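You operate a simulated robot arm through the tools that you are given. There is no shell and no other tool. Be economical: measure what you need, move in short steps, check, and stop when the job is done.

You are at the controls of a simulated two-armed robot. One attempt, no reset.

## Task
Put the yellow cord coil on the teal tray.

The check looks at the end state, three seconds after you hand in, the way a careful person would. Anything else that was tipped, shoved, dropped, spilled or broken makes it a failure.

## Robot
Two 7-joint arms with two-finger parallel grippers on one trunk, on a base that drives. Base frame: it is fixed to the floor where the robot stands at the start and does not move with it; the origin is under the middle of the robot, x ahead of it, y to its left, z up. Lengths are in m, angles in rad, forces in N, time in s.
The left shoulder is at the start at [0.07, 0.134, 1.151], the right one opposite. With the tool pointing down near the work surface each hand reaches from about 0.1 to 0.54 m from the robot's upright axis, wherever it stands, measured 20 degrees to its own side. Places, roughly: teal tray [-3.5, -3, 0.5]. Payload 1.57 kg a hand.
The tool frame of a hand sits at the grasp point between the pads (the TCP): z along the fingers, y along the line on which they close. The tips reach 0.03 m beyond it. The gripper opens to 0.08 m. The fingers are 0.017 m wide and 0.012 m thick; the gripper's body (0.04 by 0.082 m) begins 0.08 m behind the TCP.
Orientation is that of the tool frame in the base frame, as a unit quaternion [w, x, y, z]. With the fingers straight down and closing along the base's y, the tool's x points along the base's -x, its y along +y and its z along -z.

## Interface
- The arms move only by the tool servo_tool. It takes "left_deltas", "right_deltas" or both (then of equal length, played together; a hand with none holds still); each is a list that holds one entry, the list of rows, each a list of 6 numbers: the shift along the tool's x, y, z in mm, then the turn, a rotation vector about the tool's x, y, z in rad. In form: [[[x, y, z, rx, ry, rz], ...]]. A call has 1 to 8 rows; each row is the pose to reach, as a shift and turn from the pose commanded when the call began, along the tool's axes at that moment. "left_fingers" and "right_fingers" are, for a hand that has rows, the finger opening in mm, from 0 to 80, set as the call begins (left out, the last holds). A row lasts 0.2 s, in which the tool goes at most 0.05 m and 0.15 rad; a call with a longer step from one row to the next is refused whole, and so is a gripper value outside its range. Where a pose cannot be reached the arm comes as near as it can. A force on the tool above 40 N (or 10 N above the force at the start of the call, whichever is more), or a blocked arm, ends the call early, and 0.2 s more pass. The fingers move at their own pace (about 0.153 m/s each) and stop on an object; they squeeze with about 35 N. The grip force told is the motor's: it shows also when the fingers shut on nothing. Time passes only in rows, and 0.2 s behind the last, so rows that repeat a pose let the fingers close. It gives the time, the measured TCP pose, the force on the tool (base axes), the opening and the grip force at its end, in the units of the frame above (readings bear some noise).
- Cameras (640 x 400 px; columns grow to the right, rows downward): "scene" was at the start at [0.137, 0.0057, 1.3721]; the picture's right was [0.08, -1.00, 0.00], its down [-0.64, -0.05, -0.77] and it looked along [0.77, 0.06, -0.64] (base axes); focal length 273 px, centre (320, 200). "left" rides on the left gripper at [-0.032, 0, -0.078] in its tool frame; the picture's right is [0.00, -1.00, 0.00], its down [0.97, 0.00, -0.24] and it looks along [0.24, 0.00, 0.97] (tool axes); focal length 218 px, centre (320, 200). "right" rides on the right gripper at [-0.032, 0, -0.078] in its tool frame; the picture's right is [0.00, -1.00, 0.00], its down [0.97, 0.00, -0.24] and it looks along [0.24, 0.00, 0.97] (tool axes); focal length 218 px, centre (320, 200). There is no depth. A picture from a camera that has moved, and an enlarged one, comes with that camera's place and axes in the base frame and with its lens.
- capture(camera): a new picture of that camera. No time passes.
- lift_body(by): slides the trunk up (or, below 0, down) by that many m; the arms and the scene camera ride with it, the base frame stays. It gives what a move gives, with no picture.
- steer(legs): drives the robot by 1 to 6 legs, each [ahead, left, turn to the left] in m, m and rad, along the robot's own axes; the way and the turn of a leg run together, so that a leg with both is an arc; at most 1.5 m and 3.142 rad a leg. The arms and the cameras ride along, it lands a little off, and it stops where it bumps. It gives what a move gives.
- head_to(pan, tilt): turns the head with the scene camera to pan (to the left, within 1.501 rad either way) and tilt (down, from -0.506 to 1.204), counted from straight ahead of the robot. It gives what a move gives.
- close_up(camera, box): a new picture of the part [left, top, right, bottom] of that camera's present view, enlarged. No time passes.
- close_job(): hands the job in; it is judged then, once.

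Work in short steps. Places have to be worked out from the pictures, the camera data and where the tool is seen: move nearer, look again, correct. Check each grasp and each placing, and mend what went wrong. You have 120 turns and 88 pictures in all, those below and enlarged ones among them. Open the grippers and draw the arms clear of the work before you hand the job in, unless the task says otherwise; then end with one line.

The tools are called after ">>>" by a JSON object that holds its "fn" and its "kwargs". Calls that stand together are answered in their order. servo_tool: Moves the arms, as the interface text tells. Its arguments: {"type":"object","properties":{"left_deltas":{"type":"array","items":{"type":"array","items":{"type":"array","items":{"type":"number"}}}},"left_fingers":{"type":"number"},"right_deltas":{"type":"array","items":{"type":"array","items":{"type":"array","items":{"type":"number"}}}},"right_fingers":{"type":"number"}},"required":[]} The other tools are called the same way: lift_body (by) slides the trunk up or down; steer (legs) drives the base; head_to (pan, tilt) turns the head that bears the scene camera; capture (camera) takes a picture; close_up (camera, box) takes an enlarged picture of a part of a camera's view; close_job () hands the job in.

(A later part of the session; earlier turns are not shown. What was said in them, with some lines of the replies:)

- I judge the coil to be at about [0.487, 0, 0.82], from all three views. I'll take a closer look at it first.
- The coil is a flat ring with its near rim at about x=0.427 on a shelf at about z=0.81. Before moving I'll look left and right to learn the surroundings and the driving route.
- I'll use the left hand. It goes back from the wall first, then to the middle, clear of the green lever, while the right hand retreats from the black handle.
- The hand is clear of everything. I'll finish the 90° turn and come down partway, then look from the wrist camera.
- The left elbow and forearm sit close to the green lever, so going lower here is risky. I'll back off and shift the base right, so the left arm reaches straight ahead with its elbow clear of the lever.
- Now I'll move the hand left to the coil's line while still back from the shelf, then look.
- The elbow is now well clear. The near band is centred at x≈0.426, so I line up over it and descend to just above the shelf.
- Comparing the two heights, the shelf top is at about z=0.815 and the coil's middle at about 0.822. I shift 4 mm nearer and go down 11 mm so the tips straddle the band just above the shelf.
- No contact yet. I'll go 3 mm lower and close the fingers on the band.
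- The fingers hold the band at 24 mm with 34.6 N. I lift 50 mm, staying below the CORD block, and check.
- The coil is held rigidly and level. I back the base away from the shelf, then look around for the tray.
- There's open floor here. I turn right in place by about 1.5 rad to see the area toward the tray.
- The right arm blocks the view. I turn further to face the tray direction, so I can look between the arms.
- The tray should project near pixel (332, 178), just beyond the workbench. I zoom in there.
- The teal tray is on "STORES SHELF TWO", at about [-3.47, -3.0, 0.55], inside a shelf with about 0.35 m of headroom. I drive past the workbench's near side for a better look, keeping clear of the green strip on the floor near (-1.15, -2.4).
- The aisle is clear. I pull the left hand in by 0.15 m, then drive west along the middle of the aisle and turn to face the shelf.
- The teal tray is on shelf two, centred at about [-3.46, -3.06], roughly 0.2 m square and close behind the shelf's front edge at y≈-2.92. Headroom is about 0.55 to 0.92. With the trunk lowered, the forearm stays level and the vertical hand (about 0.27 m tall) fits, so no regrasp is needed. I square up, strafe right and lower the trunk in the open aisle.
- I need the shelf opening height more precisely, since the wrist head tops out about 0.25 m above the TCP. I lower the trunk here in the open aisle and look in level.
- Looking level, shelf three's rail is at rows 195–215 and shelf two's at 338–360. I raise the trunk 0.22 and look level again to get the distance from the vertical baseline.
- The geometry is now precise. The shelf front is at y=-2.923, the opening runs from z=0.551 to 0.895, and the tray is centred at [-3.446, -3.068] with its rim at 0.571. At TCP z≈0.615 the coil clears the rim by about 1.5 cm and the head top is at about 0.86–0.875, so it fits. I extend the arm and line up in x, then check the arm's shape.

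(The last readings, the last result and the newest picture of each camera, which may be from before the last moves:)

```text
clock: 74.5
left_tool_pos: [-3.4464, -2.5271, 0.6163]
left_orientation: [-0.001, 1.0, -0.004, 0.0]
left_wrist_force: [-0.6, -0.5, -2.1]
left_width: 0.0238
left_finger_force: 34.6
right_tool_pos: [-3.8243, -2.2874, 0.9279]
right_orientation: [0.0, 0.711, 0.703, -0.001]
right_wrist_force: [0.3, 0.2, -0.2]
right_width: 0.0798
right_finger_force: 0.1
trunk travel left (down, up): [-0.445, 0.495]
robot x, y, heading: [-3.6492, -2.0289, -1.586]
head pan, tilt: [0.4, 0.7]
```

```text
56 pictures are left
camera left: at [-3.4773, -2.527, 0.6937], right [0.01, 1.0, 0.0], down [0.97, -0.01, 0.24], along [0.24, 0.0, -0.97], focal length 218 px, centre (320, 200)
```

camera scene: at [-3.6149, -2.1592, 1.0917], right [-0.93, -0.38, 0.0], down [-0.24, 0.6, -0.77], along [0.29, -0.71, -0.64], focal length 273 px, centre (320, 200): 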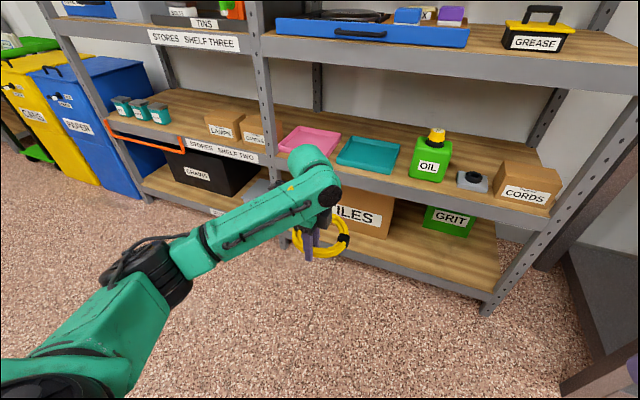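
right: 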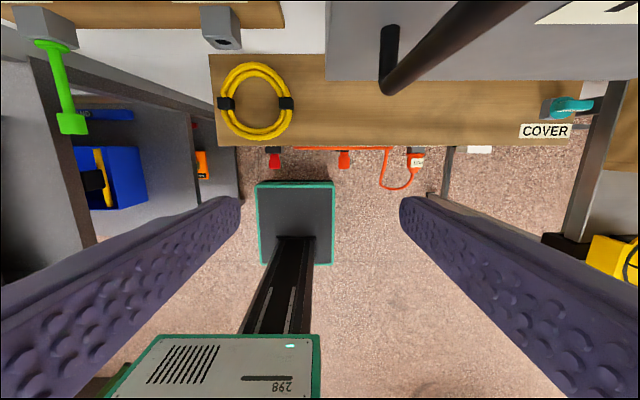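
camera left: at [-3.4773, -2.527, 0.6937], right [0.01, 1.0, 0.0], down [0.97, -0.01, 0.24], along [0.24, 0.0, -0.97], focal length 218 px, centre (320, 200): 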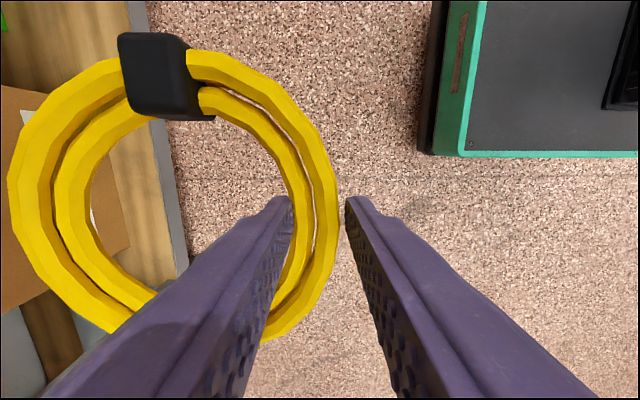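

The forearm is level, the head top is at about 0.865 and the path is clear. I drive in 0.33 m, then check both sides before the last part.

>>> {"fn": "steer", "kwargs": {"legs": [[0.33, 0, 0]]}}

>>> {"fn": "capture", "kwargs": {"camera": "scene"}}

>>> {"fn": "head_to", "kwargs": {"pan": -0.9, "tilt": 0.5}}

>>> {"fn": "capture", "kwargs": {"camera": "scene"}}

```text
clock: 76.6
left_tool_pos: [-3.4495, -2.8581, 0.6159]
left_orientation: [-0.002, 1.0, -0.004, 0.001]
left_wrist_force: [0.2, -1.0, -1.6]
left_width: 0.0241
left_finger_force: 34.8
right_tool_pos: [-3.8273, -2.618, 0.9277]
right_orientation: [0.0, 0.711, 0.703, -0.001]
right_wrist_force: [0.4, -0.4, 0.2]
right_width: 0.0804
right_finger_force: 0.2
trunk travel left (down, up): [-0.445, 0.495]
robot x, y, heading: [-3.6496, -2.3629, -1.582]
head pan, tilt: [0.4, 0.7]
```

```text
55 pictures are left
camera scene: at [-3.6187, -2.4903, 1.0915], right [-0.93, -0.38, 0.0], down [-0.24, 0.6, -0.76], along [0.29, -0.71, -0.64], focal length 273 px, centre (320, 200)
```

scene: 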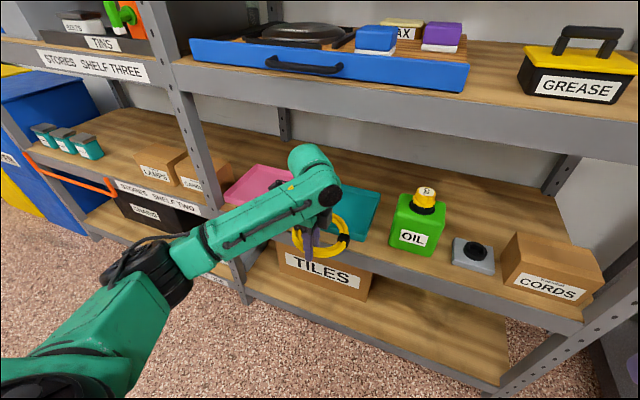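

```text
clock: 78.1
left_tool_pos: [-3.4499, -2.8579, 0.615]
left_orientation: [-0.001, 1.0, -0.004, -0.001]
left_wrist_force: [0.1, -0.3, -1.5]
left_width: 0.0237
left_finger_force: 35.4
right_tool_pos: [-3.8278, -2.6189, 0.9273]
right_orientation: [0.001, 0.711, 0.703, -0.001]
right_wrist_force: [-0.2, 0.6, 0.6]
right_width: 0.0799
right_finger_force: 0.1
trunk travel left (down, up): [-0.445, 0.495]
robot x, y, heading: [-3.6494, -2.358, -1.579]
head pan, tilt: [-0.901, 0.499]
```

```text
54 pictures are left
camera scene: at [-3.7228, -2.4668, 1.1093], right [-0.61, 0.79, 0.0], down [0.38, 0.29, -0.88], along [-0.69, -0.54, -0.48], focal length 273 px, centre (320, 200)
```

scene: 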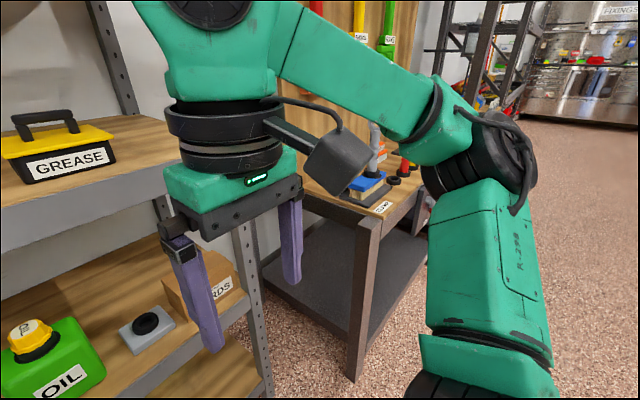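

On the right, the arm is near the pegboard table, so I pull the right hand back 0.12 m before going further in.

>>> {"fn": "servo_tool", "kwargs": {"right_deltas": [[[40, 0, 0, 0, 0, 0], [80, 0, 0, 0, 0, 0], [120, 0, 0, 0, 0, 0]]]}}

>>> {"fn": "steer", "kwargs": {"legs": [[0.11, 0, 0]]}}

>>> {"fn": "capture", "kwargs": {"camera": "scene"}}

>>> {"fn": "head_to", "kwargs": {"pan": 0.35, "tilt": 0.5}}

>>> {"fn": "capture", "kwargs": {"camera": "scene"}}

>>> {"fn": "capture", "kwargs": {"camera": "left"}}

```text
clock: 78.9
left_tool_pos: [-3.4503, -2.8573, 0.6153]
left_orientation: [-0.001, 1.0, -0.005, 0.0]
left_wrist_force: [0.6, 0.7, -1.9]
left_width: 0.0238
left_finger_force: 34.5
right_tool_pos: [-3.8212, -2.4977, 0.927]
right_orientation: [0.0, 0.712, 0.703, 0.0]
right_wrist_force: [0.0, 0.9, -0.4]
right_width: 0.0801
right_finger_force: 0.1
right hand out of reach, approached as far as the arm can: row 3
trunk travel left (down, up): [-0.445, 0.495]
robot x, y, heading: [-3.6506, -2.3594, -1.584]
head pan, tilt: [-0.901, 0.499]
```

```text
clock: 80.1
left_tool_pos: [-3.4512, -2.9673, 0.6159]
left_orientation: [-0.001, 1.0, -0.004, 0.0]
left_wrist_force: [-0.2, 0.8, -1.5]
left_width: 0.0237
left_finger_force: 36.0
right_tool_pos: [-3.8228, -2.6088, 0.9255]
right_orientation: [-0.001, 0.711, 0.703, 0.0]
right_wrist_force: [0.9, 0.2, -0.8]
right_width: 0.0802
right_finger_force: 0.1
trunk travel left (down, up): [-0.445, 0.495]
robot x, y, heading: [-3.6527, -2.4697, -1.585]
head pan, tilt: [-0.901, 0.499]
```

```text
53 pictures are left
camera scene: at [-3.7243, -2.5766, 1.1093], right [-0.61, 0.79, 0.0], down [0.38, 0.29, -0.88], along [-0.69, -0.54, -0.48], focal length 273 px, centre (320, 200)
```

scene: 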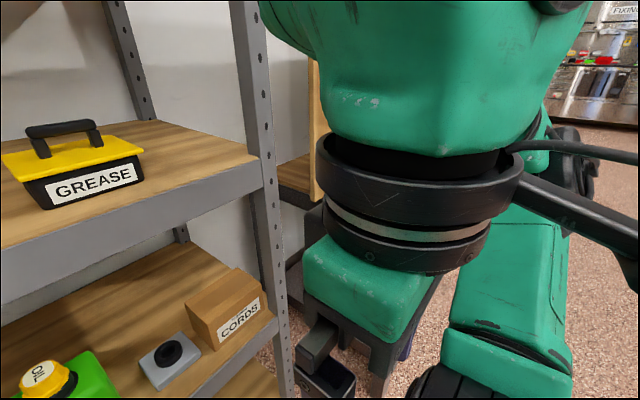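

```text
clock: 81.5
left_tool_pos: [-3.453, -2.9674, 0.6154]
left_orientation: [-0.001, 1.0, -0.006, 0.0]
left_wrist_force: [-0.1, -0.7, -1.6]
left_width: 0.0236
left_finger_force: 35.3
right_tool_pos: [-3.8229, -2.6089, 0.9273]
right_orientation: [-0.001, 0.711, 0.703, 0.0]
right_wrist_force: [-0.3, 0.7, 0.3]
right_width: 0.08
right_finger_force: 0.0
trunk travel left (down, up): [-0.445, 0.495]
robot x, y, heading: [-3.6539, -2.4708, -1.581]
head pan, tilt: [0.351, 0.499]
```

```text
52 pictures are left
camera scene: at [-3.6221, -2.6059, 1.1093], right [-0.94, -0.33, 0.0], down [-0.16, 0.45, -0.88], along [0.29, -0.83, -0.48], focal length 273 px, centre (320, 200)
```

scene: 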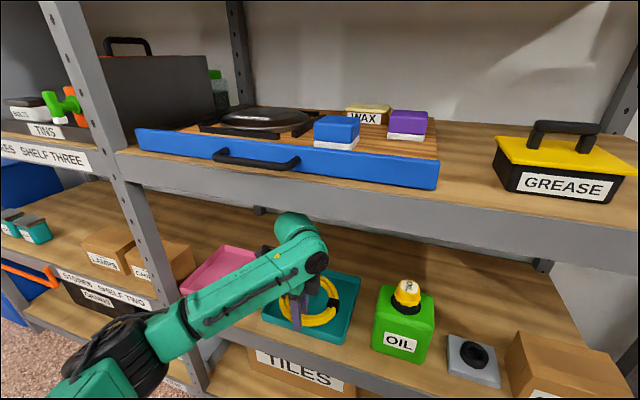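

```text
51 pictures are left
camera left: at [-3.4829, -2.9668, 0.6936], right [0.01, 1.0, 0.0], down [0.97, -0.01, 0.24], along [0.24, 0.0, -0.97], focal length 218 px, centre (320, 200)
```

left: 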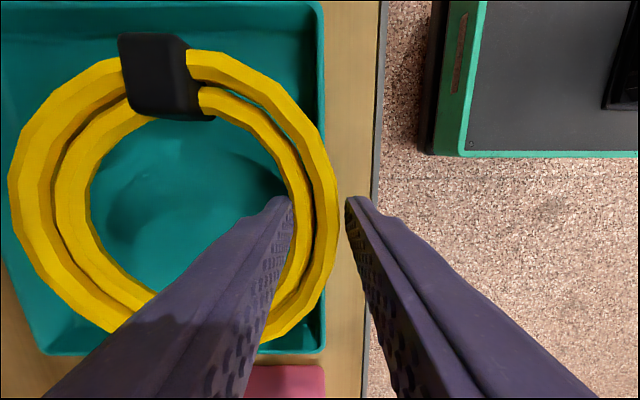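

The head is under the rail and the coil is over the tray. It needs about 43 mm more ahead and 6 mm left, which I do with the arm.

>>> {"fn": "servo_tool", "kwargs": {"left_deltas": [[[2, 14, 0, 0, 0, 0], [4, 28, 0, 0, 0, 0], [6, 43, 0, 0, 0, 0]]]}}

>>> {"fn": "capture", "kwargs": {"camera": "left"}}

>>> {"fn": "capture", "kwargs": {"camera": "scene"}}

```text
clock: 82.3
left_tool_pos: [-3.4467, -3.0103, 0.6162]
left_orientation: [-0.001, 1.0, -0.006, 0.001]
left_wrist_force: [-0.1, 0.2, -1.7]
left_width: 0.0236
left_finger_force: 35.0
right_tool_pos: [-3.8221, -2.6089, 0.927]
right_orientation: [0.0, 0.711, 0.703, 0.0]
right_wrist_force: [0.1, 0.1, 0.7]
right_width: 0.0799
right_finger_force: 0.1
trunk travel left (down, up): [-0.445, 0.495]
robot x, y, heading: [-3.6516, -2.4691, -1.58]
head pan, tilt: [0.351, 0.499]
```

```text
50 pictures are left
camera left: at [-3.4771, -3.0108, 0.694], right [0.01, 1.0, 0.0], down [0.97, -0.01, 0.24], along [0.24, 0.0, -0.97], focal length 218 px, centre (320, 200)
```

left: 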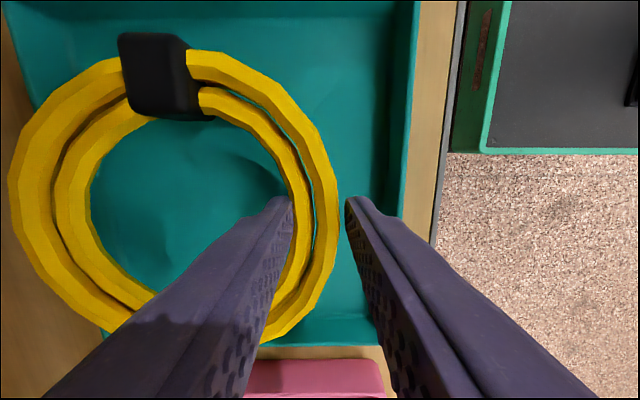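

```text
49 pictures are left
camera scene: at [-3.6222, -2.6063, 1.1093], right [-0.94, -0.33, 0.0], down [-0.16, 0.45, -0.88], along [0.29, -0.83, -0.48], focal length 273 px, centre (320, 200)
```

scene: 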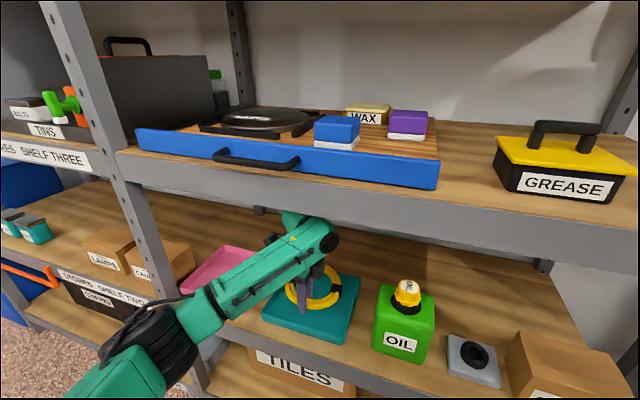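

The coil sits about 10 mm too deep toward the tray's back wall. I pull back 10 mm, then lower gently to just above the tray floor.

>>> {"fn": "servo_tool", "kwargs": {"left_deltas": [[[0, -10, 0, 0, 0, 0], [0, -10, 8, 0, 0, 0], [0, -10, 16, 0, 0, 0], [0, -10, 23, 0, 0, 0], [0, -10, 28, 0, 0, 0]]]}}

>>> {"fn": "capture", "kwargs": {"camera": "left"}}

>>> {"fn": "close_up", "kwargs": {"camera": "scene", "box": [220, 200, 420, 360]}}

```text
clock: 83.5
left_tool_pos: [-3.4454, -3.0, 0.5887]
left_orientation: [-0.001, 1.0, -0.006, -0.001]
left_wrist_force: [-0.6, -0.2, -1.2]
left_width: 0.0238
left_finger_force: 34.7
right_tool_pos: [-3.8228, -2.6078, 0.9272]
right_orientation: [0.0, 0.711, 0.703, 0.0]
right_wrist_force: [1.1, -0.3, -0.9]
right_width: 0.08
right_finger_force: 0.1
trunk travel left (down, up): [-0.445, 0.495]
robot x, y, heading: [-3.6525, -2.4704, -1.585]
head pan, tilt: [0.351, 0.499]
```

```text
48 pictures are left
camera left: at [-3.4769, -3.0002, 0.6661], right [0.01, 1.0, 0.0], down [0.97, -0.01, 0.24], along [0.24, 0.0, -0.97], focal length 218 px, centre (320, 200)
```

left: 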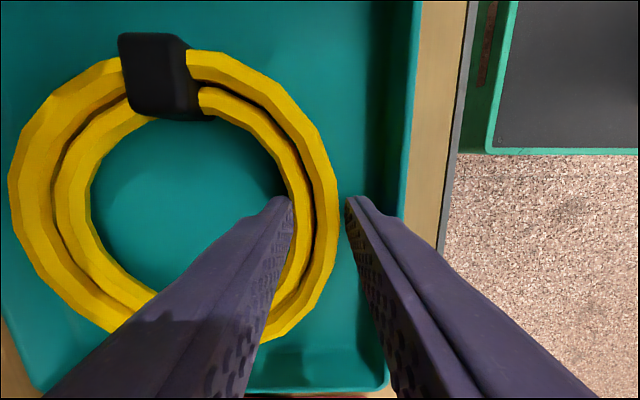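

```text
2.50 times, centred on (320, 280) of scene
camera zoom: at [-3.622, -2.6059, 1.1093], right [-0.94, -0.33, 0.0], down [-0.16, 0.45, -0.88], along [0.29, -0.83, -0.48], focal length 683 px, centre (320, 0)
```

zoom: 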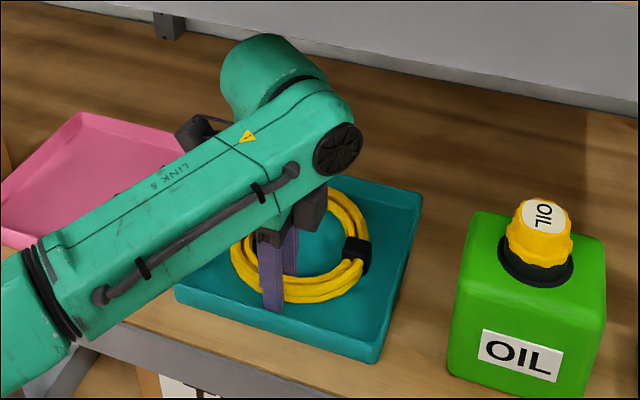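

The coil is well inside the tray, just above the floor. I lower a few more millimetres and watch the force.

>>> {"fn": "servo_tool", "kwargs": {"left_deltas": [[[0, 0, 1.5, 0, 0, 0], [0, 0, 3, 0, 0, 0], [0, 0, 3, 0, 0, 0]]]}}

```text
clock: 84.3
left_tool_pos: [-3.4452, -3.0006, 0.5872]
left_orientation: [0.0, 1.0, -0.004, 0.0]
left_wrist_force: [0.7, -1.9, 7.7]
left_width: 0.0236
left_finger_force: 35.0
right_tool_pos: [-3.8231, -2.6073, 0.927]
right_orientation: [0.001, 0.711, 0.703, 0.0]
right_wrist_force: [0.0, -0.8, 0.6]
right_width: 0.0801
right_finger_force: 0.1
trunk travel left (down, up): [-0.445, 0.495]
robot x, y, heading: [-3.6546, -2.4731, -1.581]
head pan, tilt: [0.351, 0.499]
```

There is contact with the tray floor (7.7 N up). I open the fingers a little, just enough to free the band without touching the tray wall.

>>> {"fn": "servo_tool", "kwargs": {"left_deltas": [[[0, 0, -1, 0, 0, 0], [0, 0, -1, 0, 0, 0], [0, 0, -1, 0, 0, 0]]], "left_fingers": 34}}

>>> {"fn": "capture", "kwargs": {"camera": "left"}}

```text
clock: 85.1
left_tool_pos: [-3.4464, -2.9988, 0.5862]
left_orientation: [0.0, 1.0, -0.006, 0.0]
left_wrist_force: [-0.4, -0.5, 0.2]
left_width: 0.0341
left_finger_force: 0.1
right_tool_pos: [-3.8217, -2.6079, 0.9273]
right_orientation: [0.0, 0.711, 0.703, 0.0]
right_wrist_force: [-0.7, 0.2, 0.2]
right_width: 0.08
right_finger_force: 0.1
trunk travel left (down, up): [-0.445, 0.495]
robot x, y, heading: [-3.652, -2.4667, -1.581]
head pan, tilt: [0.351, 0.499]
```

```text
46 pictures are left
camera left: at [-3.4771, -2.9995, 0.6637], right [0.01, 1.0, 0.0], down [0.97, -0.01, 0.24], along [0.24, 0.0, -0.97], focal length 218 px, centre (320, 200)
```

left: 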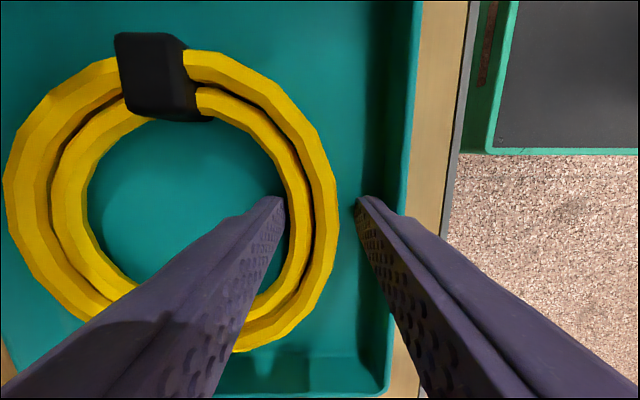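

It's released with a gap on both sides. I raise 31 mm straight up, which stays under the rail as on entry, and check that nothing is dragged.

>>> {"fn": "servo_tool", "kwargs": {"left_deltas": [[[0, 0, -8, 0, 0, 0], [0, 0, -16, 0, 0, 0], [0, 0, -24, 0, 0, 0], [0, 0, -31, 0, 0, 0]]]}}

>>> {"fn": "capture", "kwargs": {"camera": "left"}}

```text
clock: 86.1
left_tool_pos: [-3.4469, -2.9998, 0.6177]
left_orientation: [-0.001, 1.0, -0.006, 0.0]
left_wrist_force: [0.0, 0.3, -0.5]
left_width: 0.0338
left_finger_force: 0.0
right_tool_pos: [-3.8229, -2.6071, 0.927]
right_orientation: [-0.001, 0.712, 0.703, 0.0]
right_wrist_force: [0.0, -0.4, -0.2]
right_width: 0.0799
right_finger_force: 0.0
trunk travel left (down, up): [-0.445, 0.495]
robot x, y, heading: [-3.6553, -2.4687, -1.584]
head pan, tilt: [0.351, 0.499]
```

```text
45 pictures are left
camera left: at [-3.4771, -2.9993, 0.695], right [0.01, 1.0, 0.0], down [0.97, -0.01, 0.24], along [0.24, 0.0, -0.97], focal length 218 px, centre (320, 200)
```

left: 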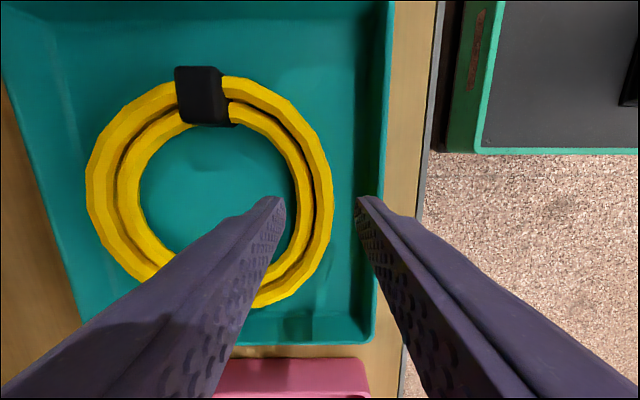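

The coil lies flat in the tray and the tips are clear above it. I rise 4 mm more, back straight out of the shelf and take a final look.

>>> {"fn": "servo_tool", "kwargs": {"left_deltas": [[[0, 0, -4, 0, 0, 0]]]}}

>>> {"fn": "steer", "kwargs": {"legs": [[-0.45, 0, 0]]}}

>>> {"fn": "capture", "kwargs": {"camera": "scene"}}

```text
clock: 86.5
left_tool_pos: [-3.4465, -2.9993, 0.6202]
left_orientation: [0.001, 1.0, -0.005, 0.001]
left_wrist_force: [0.3, 0.1, 0.1]
left_width: 0.034
left_finger_force: 0.0
right_tool_pos: [-3.8241, -2.6075, 0.9272]
right_orientation: [0.0, 0.712, 0.703, -0.001]
right_wrist_force: [-0.5, 0.5, -0.3]
right_width: 0.0802
right_finger_force: 0.1
trunk travel left (down, up): [-0.445, 0.495]
robot x, y, heading: [-3.6488, -2.4674, -1.583]
head pan, tilt: [0.351, 0.499]
```

```text
clock: 89.2
left_tool_pos: [-3.4427, -2.5522, 0.6208]
left_orientation: [0.0, 1.0, -0.009, -0.001]
left_wrist_force: [-0.3, -0.2, 0.0]
left_width: 0.0341
left_finger_force: 0.0
right_tool_pos: [-3.8167, -2.157, 0.9278]
right_orientation: [0.0, 0.714, 0.7, 0.0]
right_wrist_force: [-1.0, -0.7, -0.2]
right_width: 0.08
right_finger_force: 0.1
trunk travel left (down, up): [-0.445, 0.495]
robot x, y, heading: [-3.6469, -2.0188, -1.586]
head pan, tilt: [0.351, 0.499]
```

```text
44 pictures are left
camera scene: at [-3.6158, -2.1564, 1.1095], right [-0.95, -0.32, 0.0], down [-0.16, 0.45, -0.88], along [0.29, -0.83, -0.48], focal length 273 px, centre (320, 200)
```

scene: 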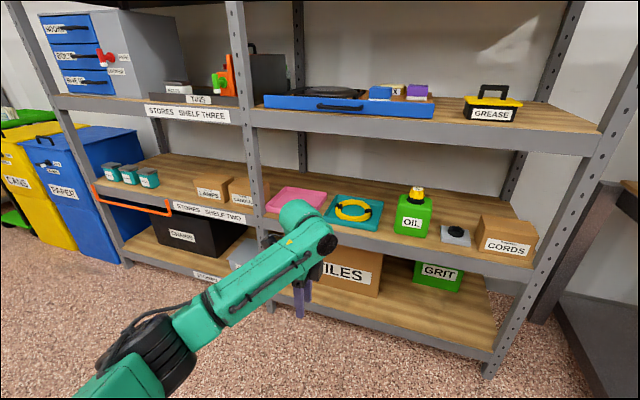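

The coil lies flat inside the teal tray and everything around it is undisturbed. I open the left gripper fully and draw it back, then hand in.

>>> {"fn": "servo_tool", "kwargs": {"left_deltas": [[[0, -40, 0, 0, 0, 0], [0, -80, 0, 0, 0, 0], [0, -80, 0, 0, 0, 0]]], "left_fingers": 80}}

>>> {"fn": "close_up", "kwargs": {"camera": "scene", "box": [250, 140, 450, 265]}}

```text
clock: 90.0
left_tool_pos: [-3.4426, -2.4726, 0.6204]
left_orientation: [0.0, 1.0, -0.009, 0.0]
left_wrist_force: [-0.8, 0.4, -0.5]
left_width: 0.08
left_finger_force: 0.0
right_tool_pos: [-3.8162, -2.1588, 0.9263]
right_orientation: [-0.001, 0.714, 0.7, 0.001]
right_wrist_force: [1.0, 0.0, -0.5]
right_width: 0.0801
right_finger_force: 0.0
trunk travel left (down, up): [-0.445, 0.495]
robot x, y, heading: [-3.6481, -2.0206, -1.592]
head pan, tilt: [0.351, 0.499]
```

```text
3.20 times, centred on (350, 202) of scene
camera zoom: at [-3.6159, -2.1572, 1.1093], right [-0.95, -0.32, 0.0], down [-0.16, 0.45, -0.88], along [0.29, -0.83, -0.48], focal length 874 px, centre (224, 192)
```

zoom: 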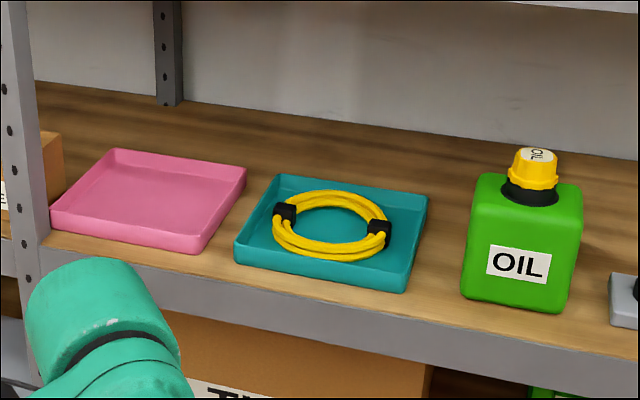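

The close-up shows the coil flat in the teal tray, both grippers are open and the arms are clear, so I hand in.

>>> {"fn": "close_job", "kwargs": {}}

```text
The job is handed in.
```

The yellow cord coil is lying flat on the teal tray on shelf two; in the final pictures nothing around it looks disturbed.
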